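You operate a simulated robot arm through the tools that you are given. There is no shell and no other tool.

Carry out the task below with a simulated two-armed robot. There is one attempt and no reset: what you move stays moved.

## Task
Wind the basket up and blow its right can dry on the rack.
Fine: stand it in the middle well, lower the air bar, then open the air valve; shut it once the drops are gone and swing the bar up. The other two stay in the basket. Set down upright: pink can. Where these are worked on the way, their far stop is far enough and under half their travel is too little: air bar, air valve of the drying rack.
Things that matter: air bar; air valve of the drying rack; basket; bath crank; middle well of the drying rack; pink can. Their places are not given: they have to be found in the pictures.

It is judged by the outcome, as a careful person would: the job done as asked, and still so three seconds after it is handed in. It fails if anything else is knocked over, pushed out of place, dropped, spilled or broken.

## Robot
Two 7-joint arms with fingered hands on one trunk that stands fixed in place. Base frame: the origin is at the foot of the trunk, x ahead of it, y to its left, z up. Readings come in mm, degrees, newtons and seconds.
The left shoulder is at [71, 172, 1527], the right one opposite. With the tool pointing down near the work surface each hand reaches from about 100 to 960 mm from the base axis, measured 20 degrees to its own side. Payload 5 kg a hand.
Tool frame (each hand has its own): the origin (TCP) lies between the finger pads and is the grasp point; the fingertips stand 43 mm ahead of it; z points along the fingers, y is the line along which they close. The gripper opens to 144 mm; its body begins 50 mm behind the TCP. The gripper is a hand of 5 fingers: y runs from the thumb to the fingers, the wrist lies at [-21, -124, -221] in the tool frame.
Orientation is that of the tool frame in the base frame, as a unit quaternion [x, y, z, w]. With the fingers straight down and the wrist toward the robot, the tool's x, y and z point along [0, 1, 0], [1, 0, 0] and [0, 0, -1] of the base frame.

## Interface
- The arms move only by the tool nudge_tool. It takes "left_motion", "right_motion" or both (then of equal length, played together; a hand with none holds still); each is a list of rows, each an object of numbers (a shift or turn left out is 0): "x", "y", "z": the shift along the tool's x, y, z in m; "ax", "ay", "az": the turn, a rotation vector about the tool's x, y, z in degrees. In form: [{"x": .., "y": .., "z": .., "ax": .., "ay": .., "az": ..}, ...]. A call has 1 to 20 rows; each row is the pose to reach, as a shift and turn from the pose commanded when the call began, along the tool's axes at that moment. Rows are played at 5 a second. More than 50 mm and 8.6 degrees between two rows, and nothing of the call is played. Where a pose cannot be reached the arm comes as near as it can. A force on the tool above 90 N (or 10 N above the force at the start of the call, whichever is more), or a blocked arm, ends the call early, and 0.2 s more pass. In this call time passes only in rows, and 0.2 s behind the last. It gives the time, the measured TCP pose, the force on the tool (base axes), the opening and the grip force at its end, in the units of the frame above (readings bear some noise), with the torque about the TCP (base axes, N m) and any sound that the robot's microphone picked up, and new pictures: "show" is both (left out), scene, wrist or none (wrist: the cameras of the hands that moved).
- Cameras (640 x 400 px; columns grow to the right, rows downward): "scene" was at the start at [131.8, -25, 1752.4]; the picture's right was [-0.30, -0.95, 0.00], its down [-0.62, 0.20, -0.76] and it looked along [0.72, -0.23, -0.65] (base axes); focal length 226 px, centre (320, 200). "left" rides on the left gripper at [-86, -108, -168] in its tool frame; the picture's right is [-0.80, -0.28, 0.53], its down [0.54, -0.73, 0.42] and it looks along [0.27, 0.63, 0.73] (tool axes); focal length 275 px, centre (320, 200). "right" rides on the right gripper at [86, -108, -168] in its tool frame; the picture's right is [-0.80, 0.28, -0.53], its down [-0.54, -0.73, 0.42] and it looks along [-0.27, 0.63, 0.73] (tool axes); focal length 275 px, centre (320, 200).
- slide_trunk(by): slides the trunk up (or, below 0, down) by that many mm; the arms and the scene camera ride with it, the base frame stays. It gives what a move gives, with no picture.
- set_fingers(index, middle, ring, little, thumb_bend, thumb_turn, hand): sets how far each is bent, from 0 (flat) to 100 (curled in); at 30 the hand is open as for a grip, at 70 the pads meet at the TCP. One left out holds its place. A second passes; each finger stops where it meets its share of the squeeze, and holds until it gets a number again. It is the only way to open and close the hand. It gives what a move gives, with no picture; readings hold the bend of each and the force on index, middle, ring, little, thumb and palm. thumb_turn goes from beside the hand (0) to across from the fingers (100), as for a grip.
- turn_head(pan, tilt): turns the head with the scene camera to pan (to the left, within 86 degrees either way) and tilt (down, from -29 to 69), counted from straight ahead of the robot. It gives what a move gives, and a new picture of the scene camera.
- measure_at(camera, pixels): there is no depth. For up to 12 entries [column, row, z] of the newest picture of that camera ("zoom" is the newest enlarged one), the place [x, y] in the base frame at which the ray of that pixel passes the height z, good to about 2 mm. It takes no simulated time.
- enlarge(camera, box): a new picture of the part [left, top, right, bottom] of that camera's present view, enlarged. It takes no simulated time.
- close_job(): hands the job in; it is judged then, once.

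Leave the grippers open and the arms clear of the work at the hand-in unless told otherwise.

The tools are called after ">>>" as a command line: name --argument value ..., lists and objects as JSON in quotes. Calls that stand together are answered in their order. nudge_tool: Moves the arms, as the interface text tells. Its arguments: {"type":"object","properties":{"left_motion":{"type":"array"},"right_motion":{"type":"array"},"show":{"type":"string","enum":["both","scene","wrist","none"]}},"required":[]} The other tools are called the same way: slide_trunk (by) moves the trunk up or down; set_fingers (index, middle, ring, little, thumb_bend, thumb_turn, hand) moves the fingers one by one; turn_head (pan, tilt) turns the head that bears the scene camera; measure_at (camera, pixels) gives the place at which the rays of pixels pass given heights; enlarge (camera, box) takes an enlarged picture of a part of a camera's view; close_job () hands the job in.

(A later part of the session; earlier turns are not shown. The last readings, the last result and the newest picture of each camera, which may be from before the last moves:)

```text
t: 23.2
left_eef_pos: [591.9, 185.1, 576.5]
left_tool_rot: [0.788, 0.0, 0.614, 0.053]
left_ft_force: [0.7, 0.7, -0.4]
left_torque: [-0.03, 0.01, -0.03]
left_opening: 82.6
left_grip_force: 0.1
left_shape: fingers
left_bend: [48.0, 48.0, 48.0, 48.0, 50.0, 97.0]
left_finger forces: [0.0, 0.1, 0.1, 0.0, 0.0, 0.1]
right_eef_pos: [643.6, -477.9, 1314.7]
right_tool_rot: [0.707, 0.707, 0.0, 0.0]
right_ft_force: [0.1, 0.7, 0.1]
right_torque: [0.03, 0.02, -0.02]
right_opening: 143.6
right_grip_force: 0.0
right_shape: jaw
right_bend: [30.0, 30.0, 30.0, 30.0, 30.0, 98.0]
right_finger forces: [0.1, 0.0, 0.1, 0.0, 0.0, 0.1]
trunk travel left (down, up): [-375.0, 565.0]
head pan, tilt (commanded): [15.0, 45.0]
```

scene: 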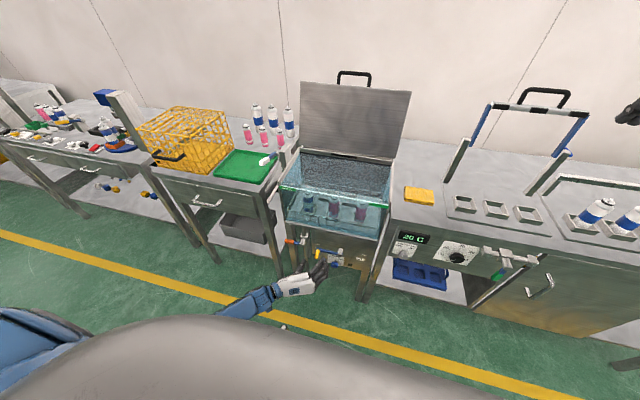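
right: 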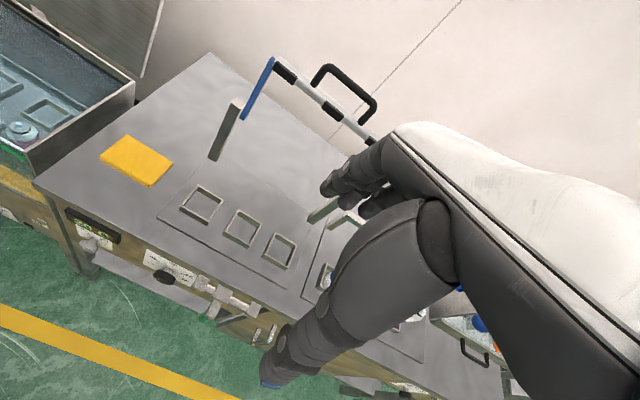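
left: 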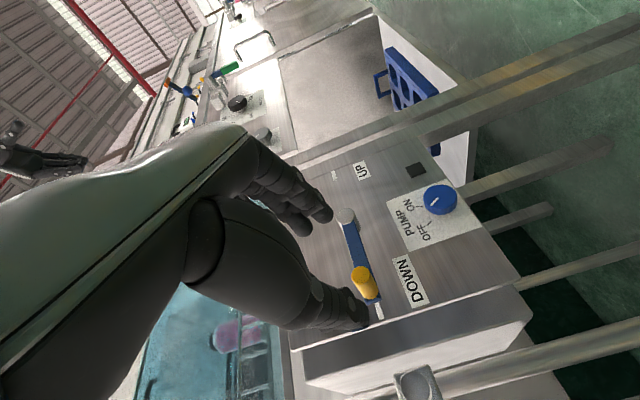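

The left wrist view shows the "DOWN" and "UP" labels, with the grip at (365,285), the hub at (348,215) and the pump knob on the lower side. So the crank swings from left to right over the top. I'll advance about 73 mm so the grip sits between thumb and fingers.

>>> nudge_tool --left_motion '[{"x": -0.002, "y": -0.003, "z": 0.025}, {"x": -0.004, "y": -0.006, "z": 0.05}, {"x": -0.006, "y": -0.0086, "z": 0.0735}]' --show "both"

>>> enlarge --camera "scene" --box '[270, 220, 390, 295]'

```text
t: 24.0
left_eef_pos: [659.6, 185.5, 551.5]
left_tool_rot: [0.787, 0.0, 0.614, 0.053]
left_ft_force: [0.1, -0.2, 0.0]
left_torque: [-0.04, -0.06, -0.04]
left_opening: 82.7
left_grip_force: 0.2
left_shape: fingers
left_bend: [48.0, 48.0, 48.0, 48.0, 50.0, 97.0]
left_finger forces: [0.1, 0.5, 0.0, 0.1, 0.0, 0.0]
right_eef_pos: [644.5, -476.4, 1315.9]
right_tool_rot: [0.707, 0.707, 0.0, 0.0]
right_ft_force: [-0.1, -0.8, 0.1]
right_torque: [-0.04, 0.02, 0.03]
right_opening: 143.8
right_grip_force: 0.0
right_shape: jaw
right_bend: [30.0, 30.0, 30.0, 30.0, 30.0, 98.0]
right_finger forces: [0.0, 0.0, 0.0, 0.1, 0.0, 0.1]
trunk travel left (down, up): [-375.0, 565.0]
head pan, tilt (commanded): [15.0, 45.0]
```

scene: 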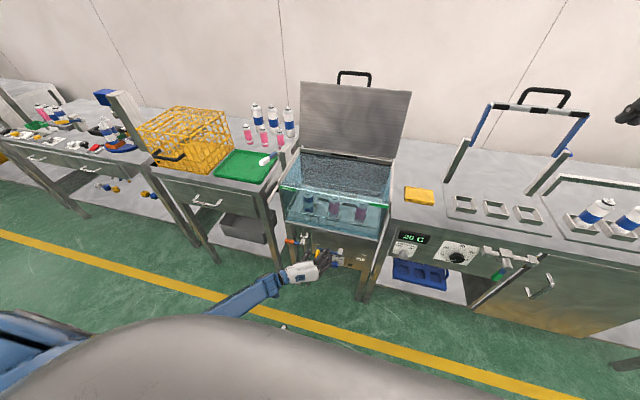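
left: 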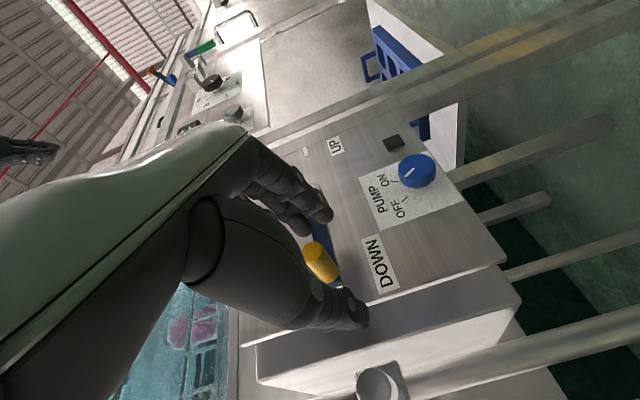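

```text
5.33 times, centred on (330, 258) of scene
```

zoom: 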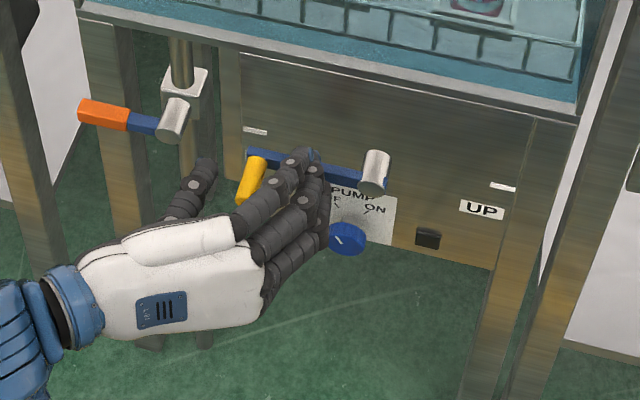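

The yellow grip sits between thumb and fingers at about zoom (250,180). Now I'll close the left hand on it.

>>> set_fingers --hand "left" --index 75 --middle 75 --ring 75 --little 75 --thumb_bend 75

>>> enlarge --camera "scene" --box '[270, 220, 390, 295]'

>>> enlarge --camera "left" --box '[180, 100, 500, 300]'

```text
t: 25.0
left_eef_pos: [659.9, 185.6, 551.3]
left_tool_rot: [0.787, 0.0, 0.614, 0.054]
left_ft_force: [8.1, -6.8, -3.8]
left_torque: [0.01, 0.01, -0.17]
left_opening: 2.3
left_grip_force: 8.7
left_shape: fingers
left_bend: [72.0, 71.0, 75.0, 75.0, 72.0, 96.0]
left_finger forces: [0.0, 8.1, 0.0, 0.1, 9.3, 0.1]
right_eef_pos: [644.2, -476.5, 1315.6]
right_tool_rot: [0.707, 0.707, -0.001, -0.001]
right_ft_force: [0.5, -0.7, 0.1]
right_torque: [0.0, 0.0, 0.01]
right_opening: 143.5
right_grip_force: 0.1
right_shape: jaw
right_bend: [30.0, 30.0, 30.0, 30.0, 30.0, 98.0]
right_finger forces: [0.0, 0.0, 0.0, 0.1, 0.0, 0.0]
trunk travel left (down, up): [-375.0, 565.0]
head pan, tilt (commanded): [15.0, 45.0]
```

```text
5.33 times, centred on (330, 258) of scene
```

zoom: 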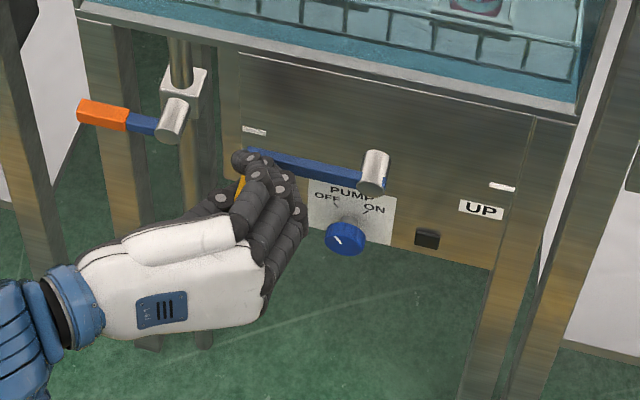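

```text
2.00 times, centred on (340, 200) of left
```

zoom: 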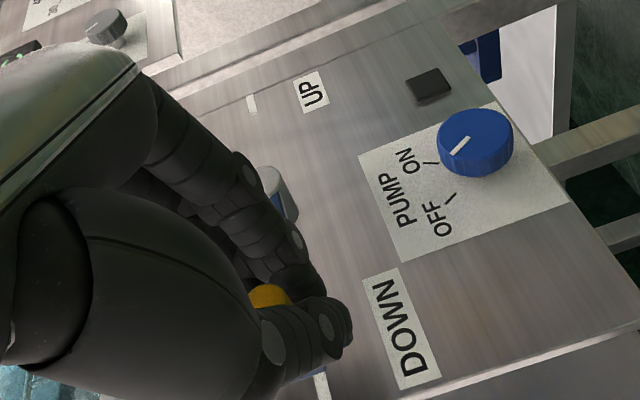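

Middle finger and thumb press at about 8–9 N, but the opening reads only 2 mm. They may be meeting each other instead of the grip, so I'll zoom in closely to check.

>>> enlarge --camera "scene" --box '[300, 238, 340, 263]'

>>> enlarge --camera "left" --box '[270, 180, 382, 250]'

```text
16.00 times, centred on (320, 250) of scene
```

zoom: 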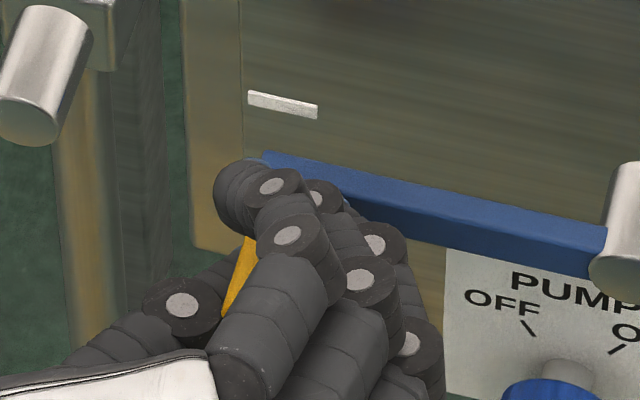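

```text
5.71 times, centred on (326, 215) of left
```

zoom: 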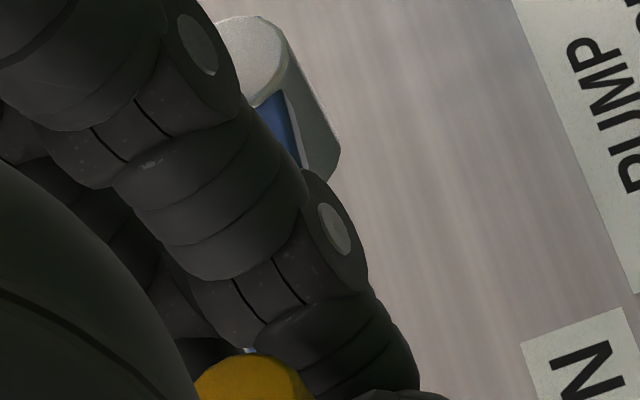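

I'll look closer at the fingertips and the yellow grip in the left wrist view.

>>> enlarge --camera "left" --box '[270, 210, 366, 270]'

>>> enlarge --camera "scene" --box '[308, 238, 328, 251]'

```text
6.67 times, centred on (318, 240) of left
```

zoom: 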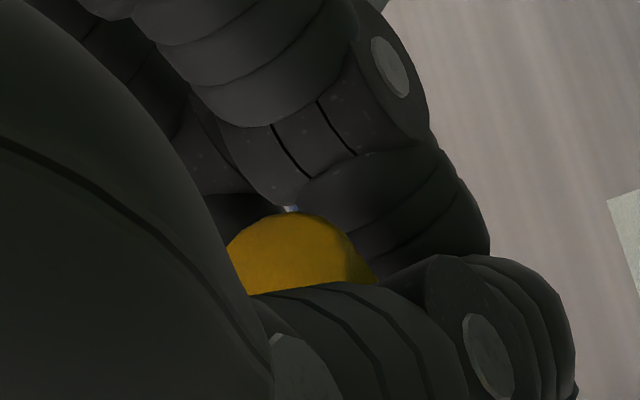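

```text
16.00 times, centred on (318, 244) of scene
```

zoom: 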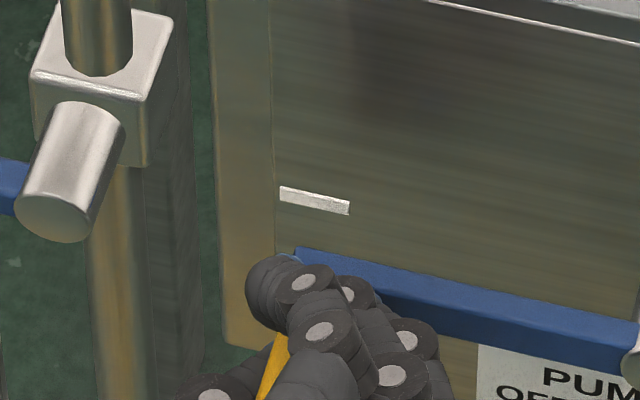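

The grip's yellow end face lies between thumb and fingers, so the handle is inside the grasp. I'll test with a small arc upward, about 10° of crank rotation, and watch the force.

>>> nudge_tool --left_motion '[{"x": 0.009, "y": 0.0012, "z": -0.0022}, {"x": 0.0179, "y": 0.0032, "z": -0.0044}]' --show "scene"

>>> enlarge --camera "scene" --box '[290, 225, 370, 275]'

```text
t: 25.6
left_eef_pos: [659.6, 184.9, 567.6]
left_tool_rot: [0.788, 0.001, 0.613, 0.053]
left_ft_force: [9.8, -6.1, -15.0]
left_torque: [0.14, 0.3, -0.17]
left_opening: 2.7
left_grip_force: 10.6
left_shape: fingers
left_bend: [72.0, 71.0, 75.0, 75.0, 72.0, 96.0]
left_finger forces: [12.9, 7.9, 0.0, 0.1, 0.0, 0.0]
right_eef_pos: [645.1, -476.4, 1314.6]
right_tool_rot: [0.708, 0.707, -0.001, -0.001]
right_ft_force: [-0.3, -0.2, 0.7]
right_torque: [0.01, -0.03, 0.01]
right_opening: 143.8
right_grip_force: 0.0
right_shape: jaw
right_bend: [30.0, 30.0, 30.0, 30.0, 30.0, 98.0]
right_finger forces: [0.0, 0.1, 0.0, 0.0, 0.1, 0.0]
trunk travel left (down, up): [-375.0, 565.0]
head pan, tilt (commanded): [15.0, 45.0]
```

scene: 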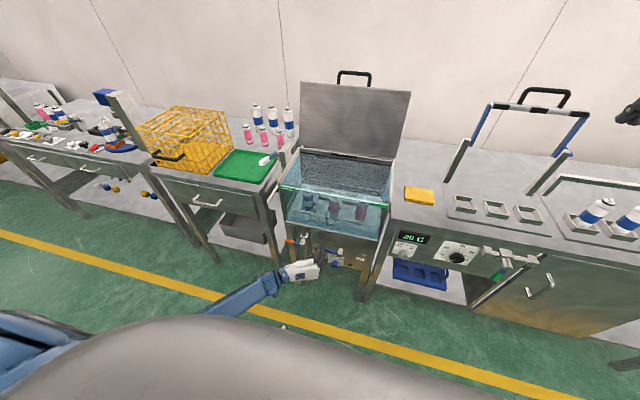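

```text
8.00 times, centred on (330, 250) of scene
```

zoom: 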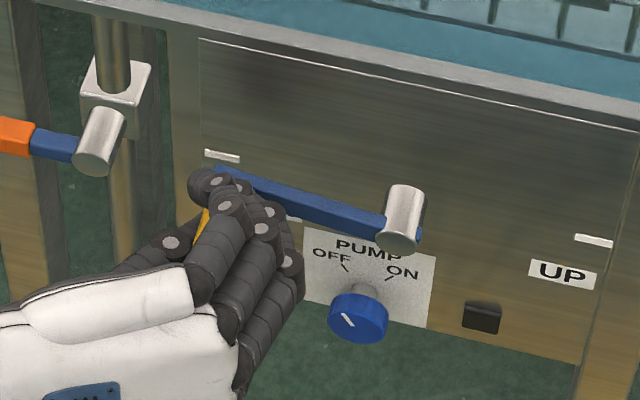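

The crank arm lifted, with about 15 N of resistance and the index finger carrying it from below. I'll continue along the arc to about 55°.

>>> nudge_tool --left_motion '[{"x": 0.01295, "y": 0.00445, "z": -0.003}, {"x": 0.0252, "y": 0.0106, "z": -0.0057}, {"x": 0.0367, "y": 0.0183, "z": -0.0082}, {"x": 0.0471, "y": 0.0275, "z": -0.0102}, {"x": 0.0562, "y": 0.038, "z": -0.0118}, {"x": 0.064, "y": 0.0496, "z": -0.013}]' --show "scene"

>>> enlarge --camera "scene" --box '[270, 180, 398, 275]'

```text
t: 27.0
left_eef_pos: [660.0, 141.7, 635.1]
left_tool_rot: [0.789, -0.001, 0.612, 0.053]
left_ft_force: [1.0, -3.9, -28.6]
left_torque: [0.33, 0.71, -0.23]
left_opening: 0.3
left_grip_force: 20.6
left_shape: fingers
left_bend: [73.0, 66.0, 75.0, 75.0, 72.0, 96.0]
left_finger forces: [31.6, 9.3, 0.0, 0.0, 0.0, 0.1]
right_eef_pos: [645.3, -475.4, 1312.8]
right_tool_rot: [0.707, 0.707, 0.0, -0.001]
right_ft_force: [0.1, -0.6, -0.2]
right_torque: [0.02, 0.05, 0.01]
right_opening: 143.8
right_grip_force: 0.1
right_shape: jaw
right_bend: [30.0, 30.0, 30.0, 30.0, 30.0, 98.0]
right_finger forces: [0.0, 0.0, 0.0, 0.0, 0.0, 0.0]
trunk travel left (down, up): [-375.0, 565.0]
head pan, tilt (commanded): [15.0, 45.0]
```

scene: 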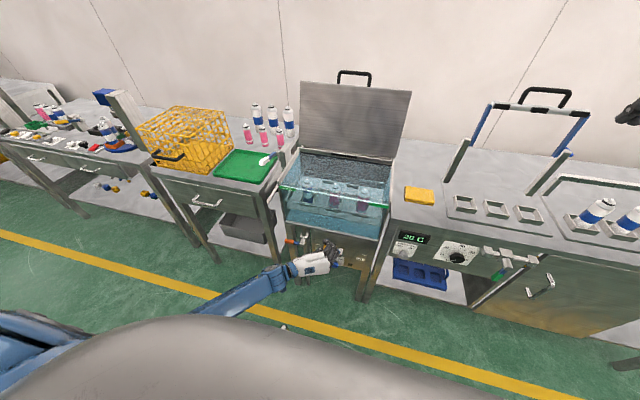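

```text
4.21 times, centred on (334, 228) of scene
```

zoom: 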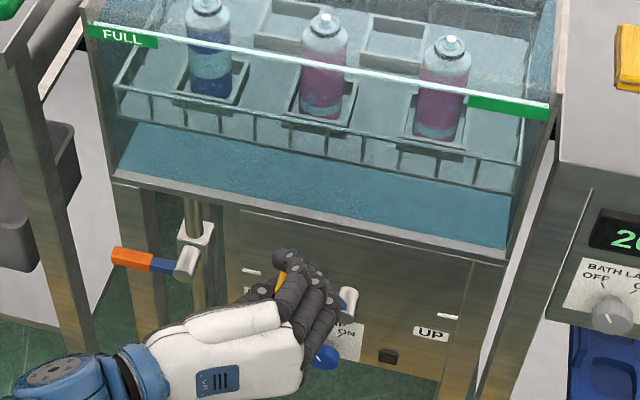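

The basket is rising with the crank at about 55°. The hand is pulling slightly outward, so I'll tighten the arc radius to about 102 mm and go on over the top.

>>> nudge_tool --left_motion '[{"x": 0.0027, "y": 0.007, "z": -0.0002}, {"x": 0.0053, "y": 0.0139, "z": -0.0004}, {"x": 0.0078, "y": 0.0224, "z": -0.0005}, {"x": 0.0101, "y": 0.031, "z": -0.0005}, {"x": 0.0112, "y": 0.0398, "z": -0.0002}, {"x": 0.012, "y": 0.0487, "z": 0.0002}, {"x": 0.0117, "y": 0.0575, "z": 0.0009}, {"x": 0.0108, "y": 0.0664, "z": 0.0017}]' --show "scene"

>>> enlarge --camera "scene" --box '[270, 180, 398, 275]'

```text
t: 28.8
left_eef_pos: [659.4, 76.5, 656.6]
left_tool_rot: [0.787, 0.0, 0.615, 0.054]
left_ft_force: [2.2, 10.6, -3.6]
left_torque: [0.07, -0.02, 0.03]
left_opening: 2.4
left_grip_force: 8.0
left_shape: fingers
left_bend: [74.0, 73.0, 75.0, 75.0, 71.0, 96.0]
left_finger forces: [0.1, 2.2, 0.0, 0.0, 12.9, 0.0]
right_eef_pos: [644.5, -475.5, 1316.0]
right_tool_rot: [0.708, 0.707, 0.0, -0.001]
right_ft_force: [-0.3, -0.9, -0.4]
right_torque: [-0.01, -0.05, 0.0]
right_opening: 143.7
right_grip_force: 0.1
right_shape: jaw
right_bend: [30.0, 30.0, 30.0, 30.0, 30.0, 98.0]
right_finger forces: [0.0, 0.1, 0.0, 0.0, 0.0, 0.1]
trunk travel left (down, up): [-375.0, 565.0]
head pan, tilt (commanded): [15.0, 45.0]
```

scene: 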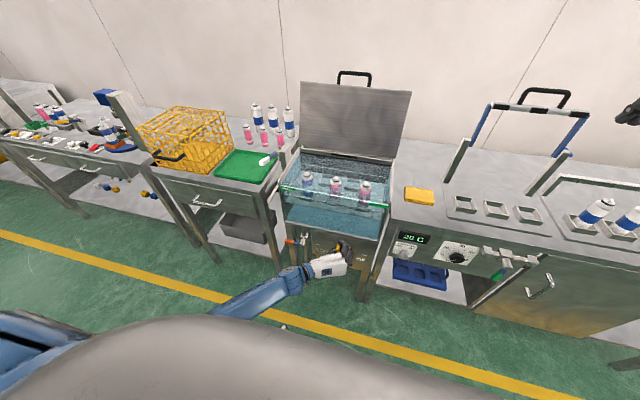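

```text
4.21 times, centred on (334, 228) of scene
```

zoom: 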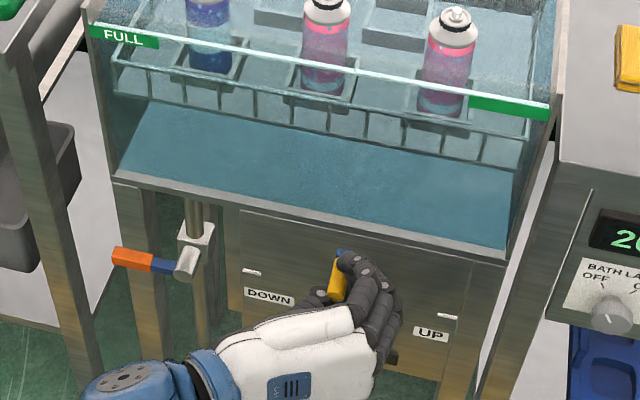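

The crank is past the top with the basket half raised and about 10 N on the thumb. I'll continue down the right side to about 140°.

>>> nudge_tool --left_motion '[{"x": -0.0038, "y": 0.0139, "z": 0.0019}, {"x": -0.0088, "y": 0.0263, "z": 0.004}, {"x": -0.0152, "y": 0.0379, "z": 0.0064}, {"x": -0.0231, "y": 0.0487, "z": 0.0092}, {"x": -0.0319, "y": 0.0583, "z": 0.0121}, {"x": -0.0423, "y": 0.0667, "z": 0.0153}]' --show "scene"

>>> enlarge --camera "scene" --box '[270, 180, 398, 275]'

```text
t: 30.2
left_eef_pos: [660.2, 4.3, 616.9]
left_tool_rot: [0.787, 0.001, 0.615, 0.052]
left_ft_force: [0.0, -0.3, 0.8]
left_torque: [0.0, -0.01, -0.04]
left_opening: 0.8
left_grip_force: 0.1
left_shape: fingers
left_bend: [74.0, 73.0, 75.0, 75.0, 71.0, 96.0]
left_finger forces: [0.1, 0.1, 0.1, 0.1, 0.1, 0.0]
right_eef_pos: [644.1, -476.0, 1315.3]
right_tool_rot: [0.707, 0.707, 0.0, 0.0]
right_ft_force: [0.5, 0.0, 0.4]
right_torque: [-0.02, -0.02, -0.03]
right_opening: 143.5
right_grip_force: 0.1
right_shape: jaw
right_bend: [30.0, 30.0, 30.0, 30.0, 30.0, 98.0]
right_finger forces: [0.0, 0.0, 0.0, 0.0, 0.0, 0.1]
trunk travel left (down, up): [-375.0, 565.0]
head pan, tilt (commanded): [15.0, 45.0]
```

scene: 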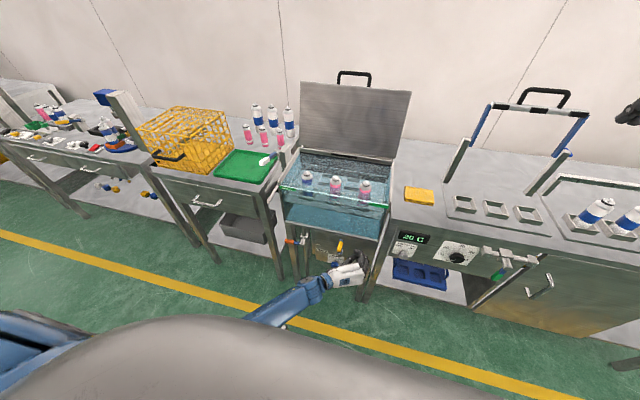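

```text
4.21 times, centred on (334, 228) of scene
```

zoom: 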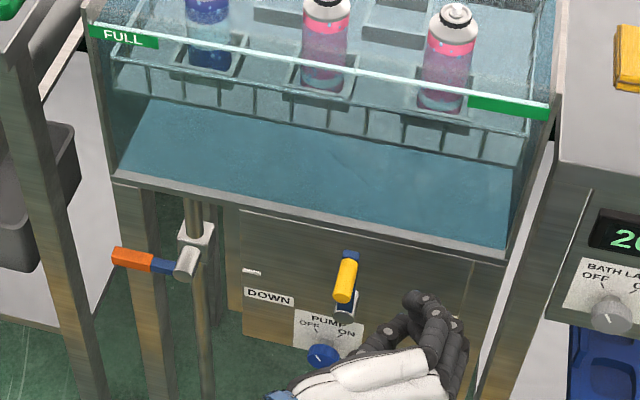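

The hand slipped off, but the crank holds itself: the grip is at the top (zoom 345,280) and the basket stays half raised. I'll re-grip with the hand rolled 90° so the thumb is above and the index on the left, which pushes right and down. First I'll open and back off.

>>> set_fingers --hand "left" --index 48 --middle 48 --ring 48 --little 48 --thumb_bend 48

>>> nudge_tool --left_motion '[{"z": -0.03, "ay": 4}, {"z": -0.06, "ay": 8}, {"z": -0.09, "ay": 12}]' --show "none"

```text
t: 31.2
left_eef_pos: [658.8, 4.6, 616.9]
left_tool_rot: [0.788, 0.0, 0.614, 0.053]
left_ft_force: [0.3, 0.6, -0.1]
left_torque: [0.0, -0.02, -0.01]
left_opening: 85.2
left_grip_force: 0.1
left_shape: fingers
left_bend: [48.0, 48.0, 48.0, 48.0, 48.0, 97.0]
left_finger forces: [0.0, 0.1, 0.1, 0.0, 0.0, 0.0]
right_eef_pos: [643.8, -475.2, 1315.1]
right_tool_rot: [0.707, 0.707, 0.0, 0.0]
right_ft_force: [-0.7, -0.6, -0.1]
right_torque: [0.01, 0.02, -0.02]
right_opening: 143.7
right_grip_force: 0.1
right_shape: jaw
right_bend: [30.0, 30.0, 30.0, 30.0, 30.0, 98.0]
right_finger forces: [0.0, 0.1, 0.0, 0.0, 0.1, 0.0]
trunk travel left (down, up): [-375.0, 565.0]
head pan, tilt (commanded): [15.0, 45.0]
```

```text
t: 32.0
left_eef_pos: [573.9, 12.3, 640.2]
left_tool_rot: [0.718, 0.006, 0.694, 0.052]
left_ft_force: [0.8, -0.2, 0.5]
left_torque: [-0.01, 0.09, -0.04]
left_opening: 85.4
left_grip_force: 0.2
left_shape: fingers
left_bend: [48.0, 48.0, 48.0, 48.0, 48.0, 97.0]
left_finger forces: [0.1, 0.0, 0.1, 0.1, 0.0, 0.0]
right_eef_pos: [642.7, -476.2, 1315.3]
right_tool_rot: [0.707, 0.707, 0.0, 0.001]
right_ft_force: [0.6, -0.8, 0.1]
right_torque: [0.02, -0.06, -0.02]
right_opening: 143.8
right_grip_force: 0.1
right_shape: jaw
right_bend: [30.0, 30.0, 30.0, 30.0, 30.0, 98.0]
right_finger forces: [0.0, 0.0, 0.1, 0.0, 0.0, 0.0]
trunk travel left (down, up): [-375.0, 565.0]
head pan, tilt (commanded): [15.0, 45.0]
```

Backed off cleanly. Now I'll roll the left hand +90° while moving over in front of the crank grip.

>>> nudge_tool --left_motion '[{"x": 0.003, "y": -0.0055, "az": 8.2}, {"x": 0.006, "y": -0.011, "az": 16.4}, {"x": 0.0095, "y": -0.0165, "az": 24.6}, {"x": 0.0127, "y": -0.022, "az": 32.8}, {"x": 0.016, "y": -0.0275, "az": 41}, {"x": 0.019, "y": -0.033, "az": 49.2}, {"x": 0.022, "y": -0.0385, "az": 57.4}, {"x": 0.0255, "y": -0.044, "az": 65.6}, {"x": 0.0286, "y": -0.0495, "az": 73.8}, {"x": 0.032, "y": -0.055, "az": 82}, {"x": 0.035, "y": -0.06, "az": 90}]' --show "both"

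>>> enlarge --camera "scene" --box '[270, 180, 398, 275]'

```text
t: 34.4
left_eef_pos: [576.9, 74.4, 668.6]
left_tool_rot: [0.512, -0.505, 0.526, -0.454]
left_ft_force: [-0.2, -0.5, 0.7]
left_torque: [0.03, -0.02, -0.02]
left_opening: 85.2
left_grip_force: 0.0
left_shape: fingers
left_bend: [48.0, 48.0, 48.0, 48.0, 48.0, 97.0]
left_finger forces: [0.0, 0.1, 0.0, 0.1, 0.0, 0.1]
right_eef_pos: [643.7, -476.3, 1315.9]
right_tool_rot: [0.707, 0.707, 0.0, 0.0]
right_ft_force: [-0.1, -0.1, 0.7]
right_torque: [-0.02, 0.0, -0.01]
right_opening: 143.4
right_grip_force: 0.0
right_shape: jaw
right_bend: [30.0, 30.0, 30.0, 30.0, 30.0, 98.0]
right_finger forces: [0.1, 0.0, 0.0, 0.1, 0.0, 0.1]
trunk travel left (down, up): [-375.0, 565.0]
head pan, tilt (commanded): [15.0, 45.0]
```

scene: 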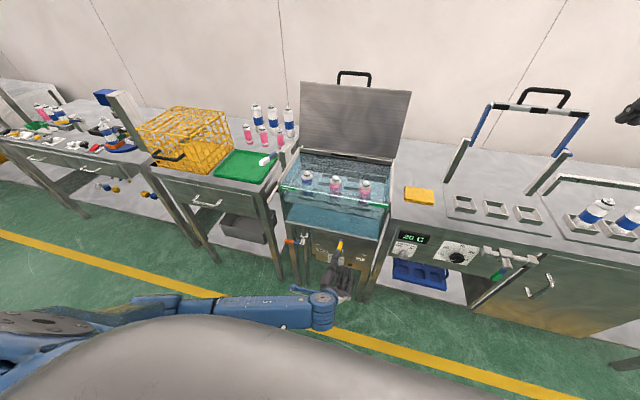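
left: 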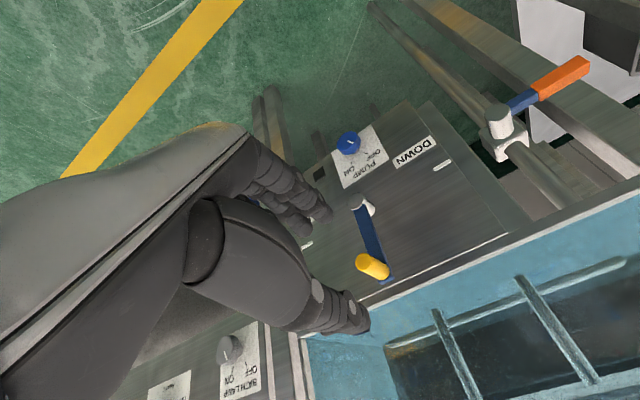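

```text
4.21 times, centred on (334, 228) of scene
```

zoom: 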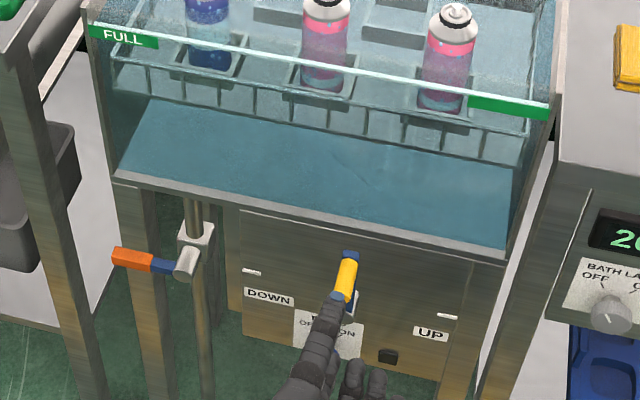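

The roll is reached: thumb on top, fingers below. I'll measure the grip's place in both pictures.

>>> measure_at --camera "zoom" --pixels '[[352, 262, 640], [352, 262, 652], [352, 262, 660], [345, 292, 640], [345, 292, 652], [345, 292, 660]]'

>>> measure_at --camera "left" --pixels '[[385, 274, 640], [385, 274, 652], [385, 274, 660], [360, 260, 640], [360, 260, 652], [360, 260, 660], [367, 212, 550], [367, 212, 540], [367, 212, 560]]'

```text
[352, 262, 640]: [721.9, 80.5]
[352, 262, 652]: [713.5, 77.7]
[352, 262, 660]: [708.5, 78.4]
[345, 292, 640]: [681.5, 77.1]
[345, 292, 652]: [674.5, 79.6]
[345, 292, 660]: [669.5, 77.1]
```

```text
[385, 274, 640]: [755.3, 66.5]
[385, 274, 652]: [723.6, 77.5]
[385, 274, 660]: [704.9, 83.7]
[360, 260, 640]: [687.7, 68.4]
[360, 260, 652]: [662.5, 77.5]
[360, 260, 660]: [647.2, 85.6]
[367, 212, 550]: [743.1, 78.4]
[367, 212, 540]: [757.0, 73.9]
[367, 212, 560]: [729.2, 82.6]
```

The grip is at x 668–713, y≈78, z≈652, so the crank stands about straight up. I'll lower 13 mm and move forward 86 mm with the grip between thumb and fingers, index to its left.

>>> nudge_tool --left_motion '[{"x": -0.0005, "y": 0.0125, "z": 0.01}, {"x": -0.0008, "y": 0.0125, "z": 0.035}, {"x": -0.001, "y": 0.0125, "z": 0.06}, {"x": -0.0012, "y": 0.0125, "z": 0.0856}]' --show "both"

>>> enlarge --camera "scene" --box '[300, 220, 380, 270]'

```text
t: 35.4
left_eef_pos: [662.0, 66.6, 652.5]
left_tool_rot: [0.512, -0.505, 0.527, -0.452]
left_ft_force: [-7.2, 0.5, 1.3]
left_torque: [0.02, 0.34, 0.05]
left_opening: 84.6
left_grip_force: 3.2
left_shape: fingers
left_bend: [48.0, 48.0, 48.0, 48.0, 48.0, 97.0]
left_finger forces: [6.9, 0.0, 0.0, 0.0, 0.0, 0.0]
right_eef_pos: [644.3, -477.6, 1314.5]
right_tool_rot: [0.707, 0.707, 0.0, 0.0]
right_ft_force: [-0.7, -0.3, 0.2]
right_torque: [-0.01, 0.02, 0.05]
right_opening: 143.7
right_grip_force: 0.1
right_shape: jaw
right_bend: [30.0, 30.0, 30.0, 30.0, 30.0, 98.0]
right_finger forces: [0.0, 0.1, 0.0, 0.0, 0.0, 0.0]
trunk travel left (down, up): [-375.0, 565.0]
head pan, tilt (commanded): [15.0, 45.0]
```

scene: 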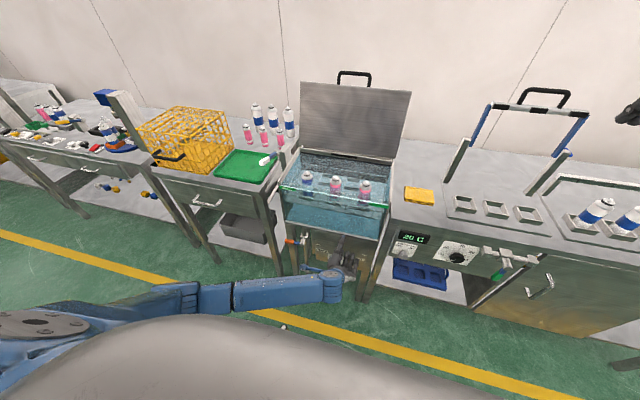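
left: 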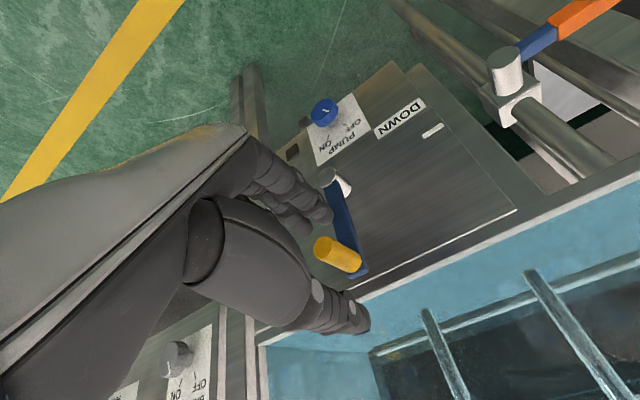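

```text
8.00 times, centred on (340, 245) of scene
```

zoom: 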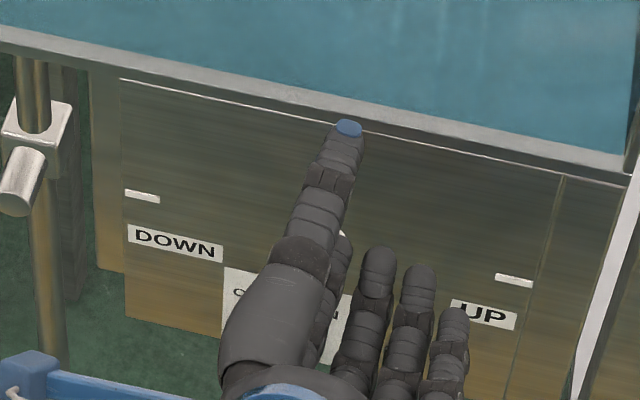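

The index tip lightly presses the crank bar, and thumb and index both sit in line with the grip. I want them just left of the grip, as a ledge pushing right. I'll back off 12 mm, shift 21 mm left, then close.

>>> nudge_tool --left_motion '[{"z": -0.012}, {"z": -0.012, "x": -0.011}, {"z": -0.012, "x": -0.0215}]' --show "none"

>>> set_fingers --hand "left" --index 75 --middle 75 --ring 75 --little 75 --thumb_bend 75

>>> enlarge --camera "scene" --box '[300, 220, 380, 270]'

>>> enlarge --camera "left" --box '[240, 140, 400, 290]'

```text
t: 36.2
left_eef_pos: [652.2, 91.3, 652.5]
left_tool_rot: [0.512, -0.504, 0.527, -0.453]
left_ft_force: [0.0, 0.3, 0.8]
left_torque: [-0.02, 0.03, 0.01]
left_opening: 85.2
left_grip_force: 0.0
left_shape: fingers
left_bend: [48.0, 48.0, 48.0, 48.0, 48.0, 97.0]
left_finger forces: [0.0, 0.0, 0.1, 0.0, 0.0, 0.1]
right_eef_pos: [643.9, -475.1, 1316.2]
right_tool_rot: [0.707, 0.707, -0.001, 0.0]
right_ft_force: [0.1, 1.0, 0.2]
right_torque: [-0.01, 0.0, -0.02]
right_opening: 143.4
right_grip_force: 0.1
right_shape: jaw
right_bend: [30.0, 30.0, 30.0, 30.0, 30.0, 98.0]
right_finger forces: [0.0, 0.1, 0.0, 0.1, 0.0, 0.0]
trunk travel left (down, up): [-375.0, 565.0]
head pan, tilt (commanded): [15.0, 45.0]
```

```text
t: 37.2
left_eef_pos: [652.9, 90.8, 650.0]
left_tool_rot: [0.513, -0.504, 0.527, -0.452]
left_ft_force: [4.3, -1.6, -7.3]
left_torque: [0.15, 0.25, 0.05]
left_opening: 1.4
left_grip_force: 3.7
left_shape: fingers
left_bend: [73.0, 69.0, 75.0, 75.0, 72.0, 97.0]
left_finger forces: [0.1, 7.8, 0.1, 0.0, 0.0, 0.1]
right_eef_pos: [643.9, -476.1, 1312.5]
right_tool_rot: [0.707, 0.707, -0.001, -0.001]
right_ft_force: [0.5, 0.7, 0.7]
right_torque: [0.05, -0.01, 0.01]
right_opening: 143.8
right_grip_force: 0.0
right_shape: jaw
right_bend: [30.0, 30.0, 30.0, 30.0, 30.0, 98.0]
right_finger forces: [0.1, 0.0, 0.0, 0.0, 0.1, 0.0]
trunk travel left (down, up): [-375.0, 565.0]
head pan, tilt (commanded): [15.0, 45.0]
```

```text
8.00 times, centred on (340, 245) of scene
```

zoom: 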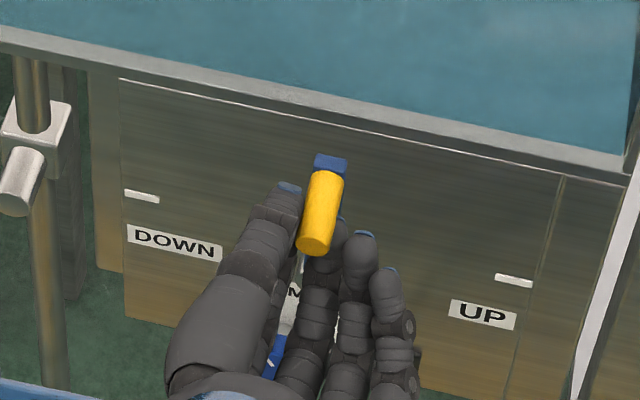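

```text
2.67 times, centred on (320, 215) of left
```

zoom: 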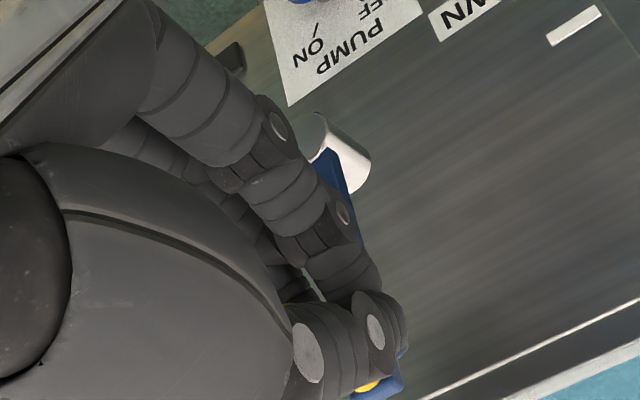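

Now thumb and index sit left of the yellow grip (zoom 320,210) with the middle finger under it. I'll push along the arc to about 135°, rolling the hand with it.

>>> nudge_tool --left_motion '[{"x": 0.0075, "y": 0.0003, "z": 0.0025, "az": 1.2}, {"x": 0.0145, "y": 0.0007, "z": 0.005, "az": 2.5}, {"x": 0.0232, "y": 0.0024, "z": 0.0061, "az": 5}, {"x": 0.0318, "y": 0.0046, "z": 0.0072, "az": 7.5}, {"x": 0.0402, "y": 0.0079, "z": 0.0079, "az": 10}, {"x": 0.0483, "y": 0.0118, "z": 0.0086, "az": 12.5}, {"x": 0.056, "y": 0.0163, "z": 0.0092, "az": 15}, {"x": 0.0632, "y": 0.0214, "z": 0.0099, "az": 17.5}]' --show "scene"

>>> enlarge --camera "scene" --box '[300, 220, 380, 270]'

```text
t: 39.0
left_eef_pos: [655.9, 26.0, 633.9]
left_tool_rot: [-0.43, 0.576, -0.453, 0.528]
left_ft_force: [-7.2, 12.8, -2.2]
left_torque: [0.05, 0.01, 0.39]
left_opening: 1.7
left_grip_force: 9.4
left_shape: fingers
left_bend: [73.0, 71.0, 75.0, 75.0, 73.0, 96.0]
left_finger forces: [12.4, 5.6, 0.0, 0.0, 0.1, 0.0]
right_eef_pos: [644.1, -475.0, 1315.7]
right_tool_rot: [0.707, 0.707, 0.0, 0.0]
right_ft_force: [0.5, -0.6, 0.8]
right_torque: [0.02, 0.02, -0.01]
right_opening: 143.5
right_grip_force: 0.1
right_shape: jaw
right_bend: [30.0, 30.0, 30.0, 30.0, 30.0, 98.0]
right_finger forces: [0.0, 0.1, 0.0, 0.1, 0.1, 0.0]
trunk travel left (down, up): [-375.0, 565.0]
head pan, tilt (commanded): [15.0, 45.0]
```

scene: 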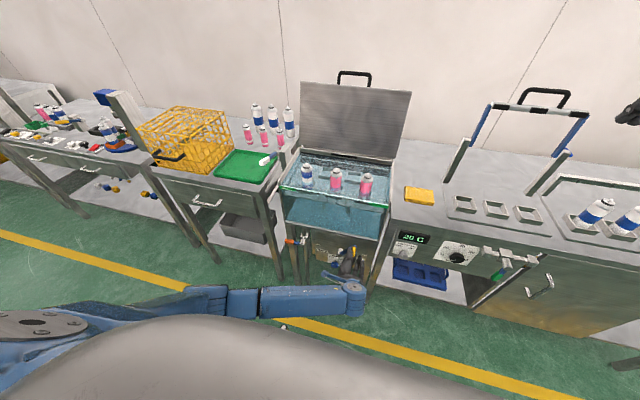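

```text
8.00 times, centred on (340, 245) of scene
```

zoom: 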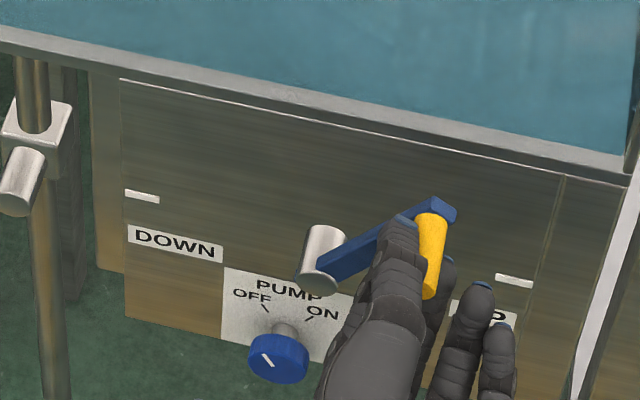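

The crank is at about 128° with the index pushing at about 12 N. I'll continue to about 165°, rolling the hand further so it pushes downward.

>>> nudge_tool --left_motion '[{"x": 0.0081, "y": 0.0038, "z": 0.0006, "az": 3.7}, {"x": 0.0159, "y": 0.0081, "z": 0.0013, "az": 7.5}, {"x": 0.0233, "y": 0.013, "z": 0.0019, "az": 11.2}, {"x": 0.0304, "y": 0.0183, "z": 0.0025, "az": 15}, {"x": 0.0368, "y": 0.0243, "z": 0.0031, "az": 18.7}, {"x": 0.0426, "y": 0.0309, "z": 0.0037, "az": 22.5}, {"x": 0.0479, "y": 0.038, "z": 0.0042, "az": 26.2}, {"x": 0.0526, "y": 0.0453, "z": 0.0047, "az": 30}]' --show "scene"

>>> enlarge --camera "scene" --box '[300, 220, 380, 270]'

```text
t: 40.8
left_eef_pos: [656.5, -15.4, 578.8]
left_tool_rot: [-0.265, 0.669, -0.3, 0.627]
left_ft_force: [-4.2, 16.4, 5.4]
left_torque: [0.07, -0.14, 0.5]
left_opening: 2.3
left_grip_force: 16.6
left_shape: fingers
left_bend: [74.0, 71.0, 75.0, 75.0, 73.0, 96.0]
left_finger forces: [15.9, 6.6, 0.0, 0.0, 10.3, 0.1]
right_eef_pos: [642.1, -475.2, 1316.3]
right_tool_rot: [0.708, 0.707, 0.0, 0.0]
right_ft_force: [-0.4, -0.8, 0.4]
right_torque: [0.02, 0.0, 0.01]
right_opening: 143.6
right_grip_force: 0.1
right_shape: jaw
right_bend: [30.0, 30.0, 30.0, 30.0, 30.0, 98.0]
right_finger forces: [0.0, 0.0, 0.0, 0.1, 0.1, 0.0]
trunk travel left (down, up): [-375.0, 565.0]
head pan, tilt (commanded): [15.0, 45.0]
```

scene: 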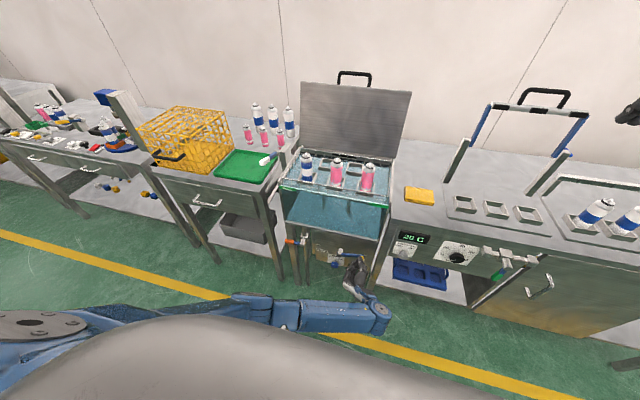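

```text
8.00 times, centred on (340, 245) of scene
```

zoom: 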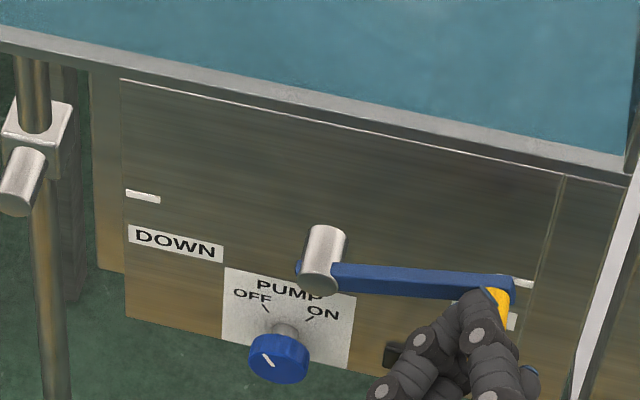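

The crank is near 168° and the cans stand clear of the water. I'll push the last stretch to about 182°, watching for the stop.

>>> nudge_tool --left_motion '[{"x": 0.0073, "y": 0.0051, "z": 0.0004, "az": 2.5}, {"x": 0.0144, "y": 0.0104, "z": 0.0009, "az": 5}, {"x": 0.0189, "y": 0.0148, "z": 0.0011, "az": 7}, {"x": 0.0232, "y": 0.019, "z": 0.0014, "az": 9}]' --show "scene"

>>> enlarge --camera "scene" --box '[300, 220, 380, 270]'

>>> enlarge --camera "scene" --box '[270, 130, 410, 225]'

```text
t: 41.8
left_eef_pos: [656.7, -20.2, 551.5]
left_tool_rot: [-0.213, 0.685, -0.25, 0.65]
left_ft_force: [-1.2, 18.7, 18.3]
left_torque: [0.15, -0.54, 0.53]
left_opening: 2.2
left_grip_force: 19.5
left_shape: fingers
left_bend: [74.0, 71.0, 75.0, 75.0, 73.0, 96.0]
left_finger forces: [23.1, 6.0, 0.1, 0.1, 11.4, 0.1]
right_eef_pos: [641.8, -474.8, 1317.6]
right_tool_rot: [0.706, 0.708, 0.0, 0.0]
right_ft_force: [0.1, 0.2, 0.2]
right_torque: [0.01, -0.06, -0.01]
right_opening: 143.5
right_grip_force: 0.1
right_shape: jaw
right_bend: [30.0, 30.0, 30.0, 30.0, 30.0, 98.0]
right_finger forces: [0.1, 0.1, 0.0, 0.0, 0.0, 0.1]
trunk travel left (down, up): [-375.0, 565.0]
head pan, tilt (commanded): [15.0, 45.0]
```

scene: 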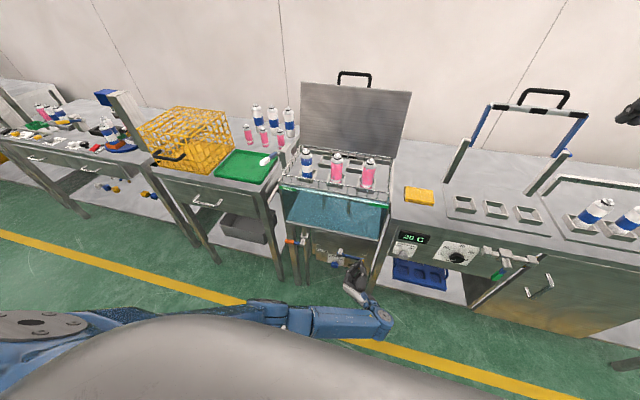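

```text
8.00 times, centred on (340, 245) of scene
```

zoom: 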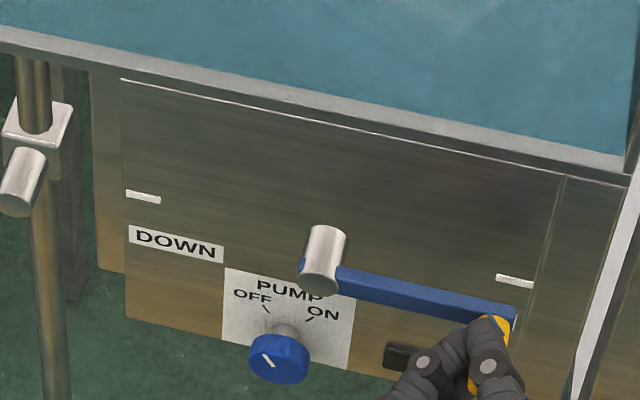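

```text
4.21 times, centred on (340, 178) of scene
```

zoom: 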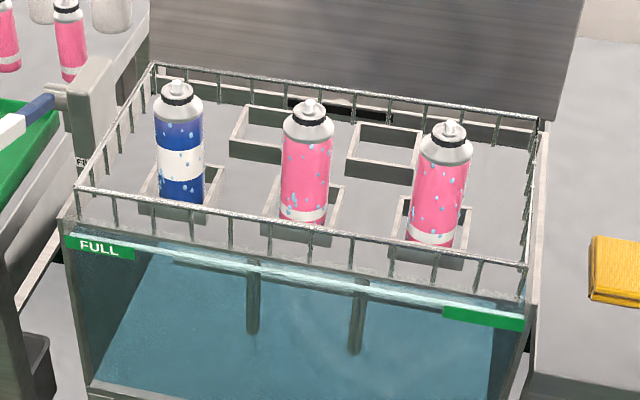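

The basket is fully out with all three cans standing and wet, and the arm is nearly level at UP. I'll push 6 mm more to confirm it is at the stop.

>>> nudge_tool --left_motion '[{"x": 0.0024, "y": 0.0019}, {"x": 0.0047, "y": 0.0037}]' --show "none"

>>> enlarge --camera "scene" --box '[300, 220, 380, 270]'

```text
t: 42.4
left_eef_pos: [655.5, -19.6, 543.4]
left_tool_rot: [-0.212, 0.686, -0.251, 0.649]
left_ft_force: [-2.7, 17.2, 26.1]
left_torque: [0.0, -0.82, 0.52]
left_opening: 7.7
left_grip_force: 16.3
left_shape: fingers
left_bend: [74.0, 72.0, 75.0, 75.0, 72.0, 94.0]
left_finger forces: [15.0, 0.0, 0.0, 0.1, 17.0, 0.0]
right_eef_pos: [642.7, -475.3, 1317.2]
right_tool_rot: [0.707, 0.707, 0.001, 0.0]
right_ft_force: [0.5, 0.6, -0.4]
right_torque: [0.01, 0.01, -0.05]
right_opening: 143.8
right_grip_force: 0.1
right_shape: jaw
right_bend: [30.0, 30.0, 30.0, 30.0, 30.0, 98.0]
right_finger forces: [0.0, 0.0, 0.1, 0.1, 0.1, 0.0]
trunk travel left (down, up): [-375.0, 565.0]
head pan, tilt (commanded): [15.0, 45.0]
```

```text
8.00 times, centred on (340, 245) of scene
```

zoom: 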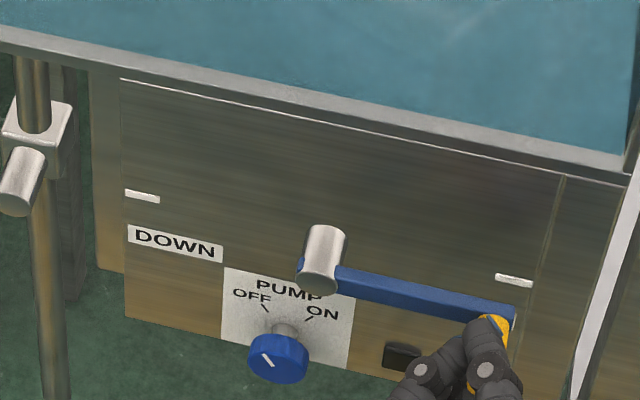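

The arm did not move further while force rose, so the crank is at its UP stop. I'll unload, open the left hand and withdraw straight back.

>>> nudge_tool --left_motion '[{"x": -0.004, "y": -0.003}, {"x": -0.007, "y": -0.005}]' --show "none"

>>> set_fingers --hand "left" --index 50 --middle 50 --ring 50 --little 50 --thumb_bend 50

>>> nudge_tool --left_motion '[{"z": -0.03}, {"z": -0.07}, {"z": -0.11}, {"z": -0.14}]' --show "scene"

>>> enlarge --camera "scene" --box '[270, 150, 400, 280]'

```text
t: 43.0
left_eef_pos: [655.0, -21.4, 548.6]
left_tool_rot: [-0.214, 0.689, -0.251, 0.646]
left_ft_force: [-0.7, 2.8, -8.8]
left_torque: [-0.02, 0.27, 0.09]
left_opening: 6.8
left_grip_force: 13.7
left_shape: fingers
left_bend: [74.0, 72.0, 75.0, 75.0, 72.0, 95.0]
left_finger forces: [9.4, 9.6, 0.0, 0.0, 9.2, 0.1]
right_eef_pos: [645.8, -475.3, 1313.6]
right_tool_rot: [0.707, 0.708, -0.001, -0.001]
right_ft_force: [0.7, -1.0, -0.1]
right_torque: [0.01, 0.05, 0.05]
right_opening: 143.7
right_grip_force: 0.0
right_shape: jaw
right_bend: [30.0, 30.0, 30.0, 30.0, 30.0, 98.0]
right_finger forces: [0.0, 0.0, 0.0, 0.0, 0.0, 0.0]
trunk travel left (down, up): [-375.0, 565.0]
head pan, tilt (commanded): [15.0, 45.0]
```

```text
t: 44.0
left_eef_pos: [655.8, -20.4, 552.5]
left_tool_rot: [-0.213, 0.687, -0.251, 0.648]
left_ft_force: [0.0, 0.3, 0.1]
left_torque: [-0.01, 0.01, -0.01]
left_opening: 77.9
left_grip_force: 0.1
left_shape: fingers
left_bend: [50.0, 50.0, 50.0, 50.0, 50.0, 97.0]
left_finger forces: [0.0, 0.0, 0.0, 0.1, 0.0, 0.1]
right_eef_pos: [643.1, -476.4, 1316.0]
right_tool_rot: [0.707, 0.707, 0.001, 0.0]
right_ft_force: [-0.4, -0.4, 1.0]
right_torque: [-0.02, 0.04, 0.0]
right_opening: 143.4
right_grip_force: 0.0
right_shape: jaw
right_bend: [30.0, 30.0, 30.0, 30.0, 30.0, 98.0]
right_finger forces: [0.0, 0.0, 0.0, 0.1, 0.0, 0.0]
trunk travel left (down, up): [-375.0, 565.0]
head pan, tilt (commanded): [15.0, 45.0]
```

```text
t: 45.0
left_eef_pos: [517.1, -8.8, 557.5]
left_tool_rot: [-0.213, 0.686, -0.251, 0.649]
left_ft_force: [0.3, -0.1, 0.0]
left_torque: [-0.01, 0.02, -0.03]
left_opening: 78.2
left_grip_force: 0.0
left_shape: fingers
left_bend: [50.0, 50.0, 50.0, 50.0, 50.0, 97.0]
left_finger forces: [0.1, 0.1, 0.1, 0.0, 0.0, 0.0]
right_eef_pos: [642.3, -476.4, 1315.1]
right_tool_rot: [0.707, 0.707, 0.0, 0.0]
right_ft_force: [-0.4, 0.4, 0.0]
right_torque: [-0.01, -0.03, 0.02]
right_opening: 143.7
right_grip_force: 0.1
right_shape: jaw
right_bend: [30.0, 30.0, 30.0, 30.0, 30.0, 98.0]
right_finger forces: [0.0, 0.0, 0.0, 0.0, 0.0, 0.1]
trunk travel left (down, up): [-375.0, 565.0]
head pan, tilt (commanded): [15.0, 45.0]
```

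scene: 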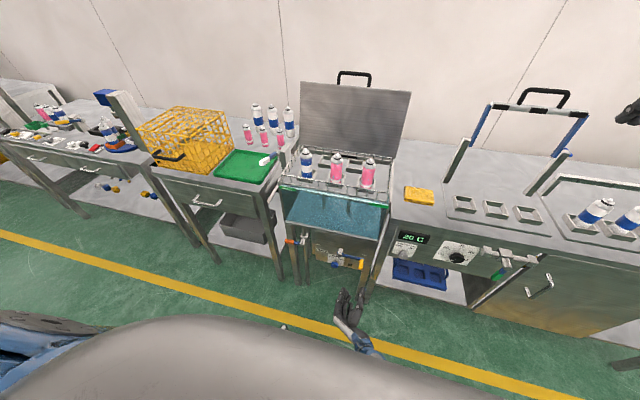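

```text
3.08 times, centred on (335, 215) of scene
```

zoom: 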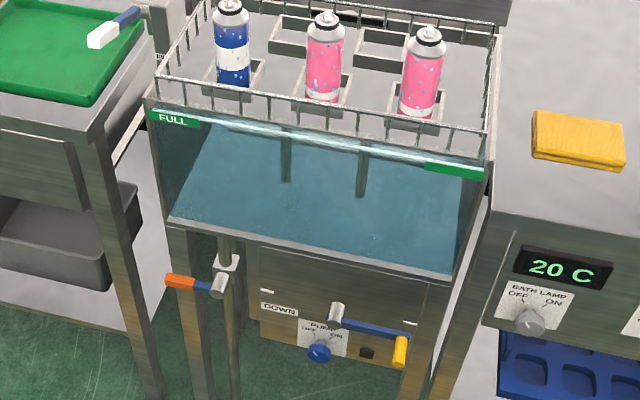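

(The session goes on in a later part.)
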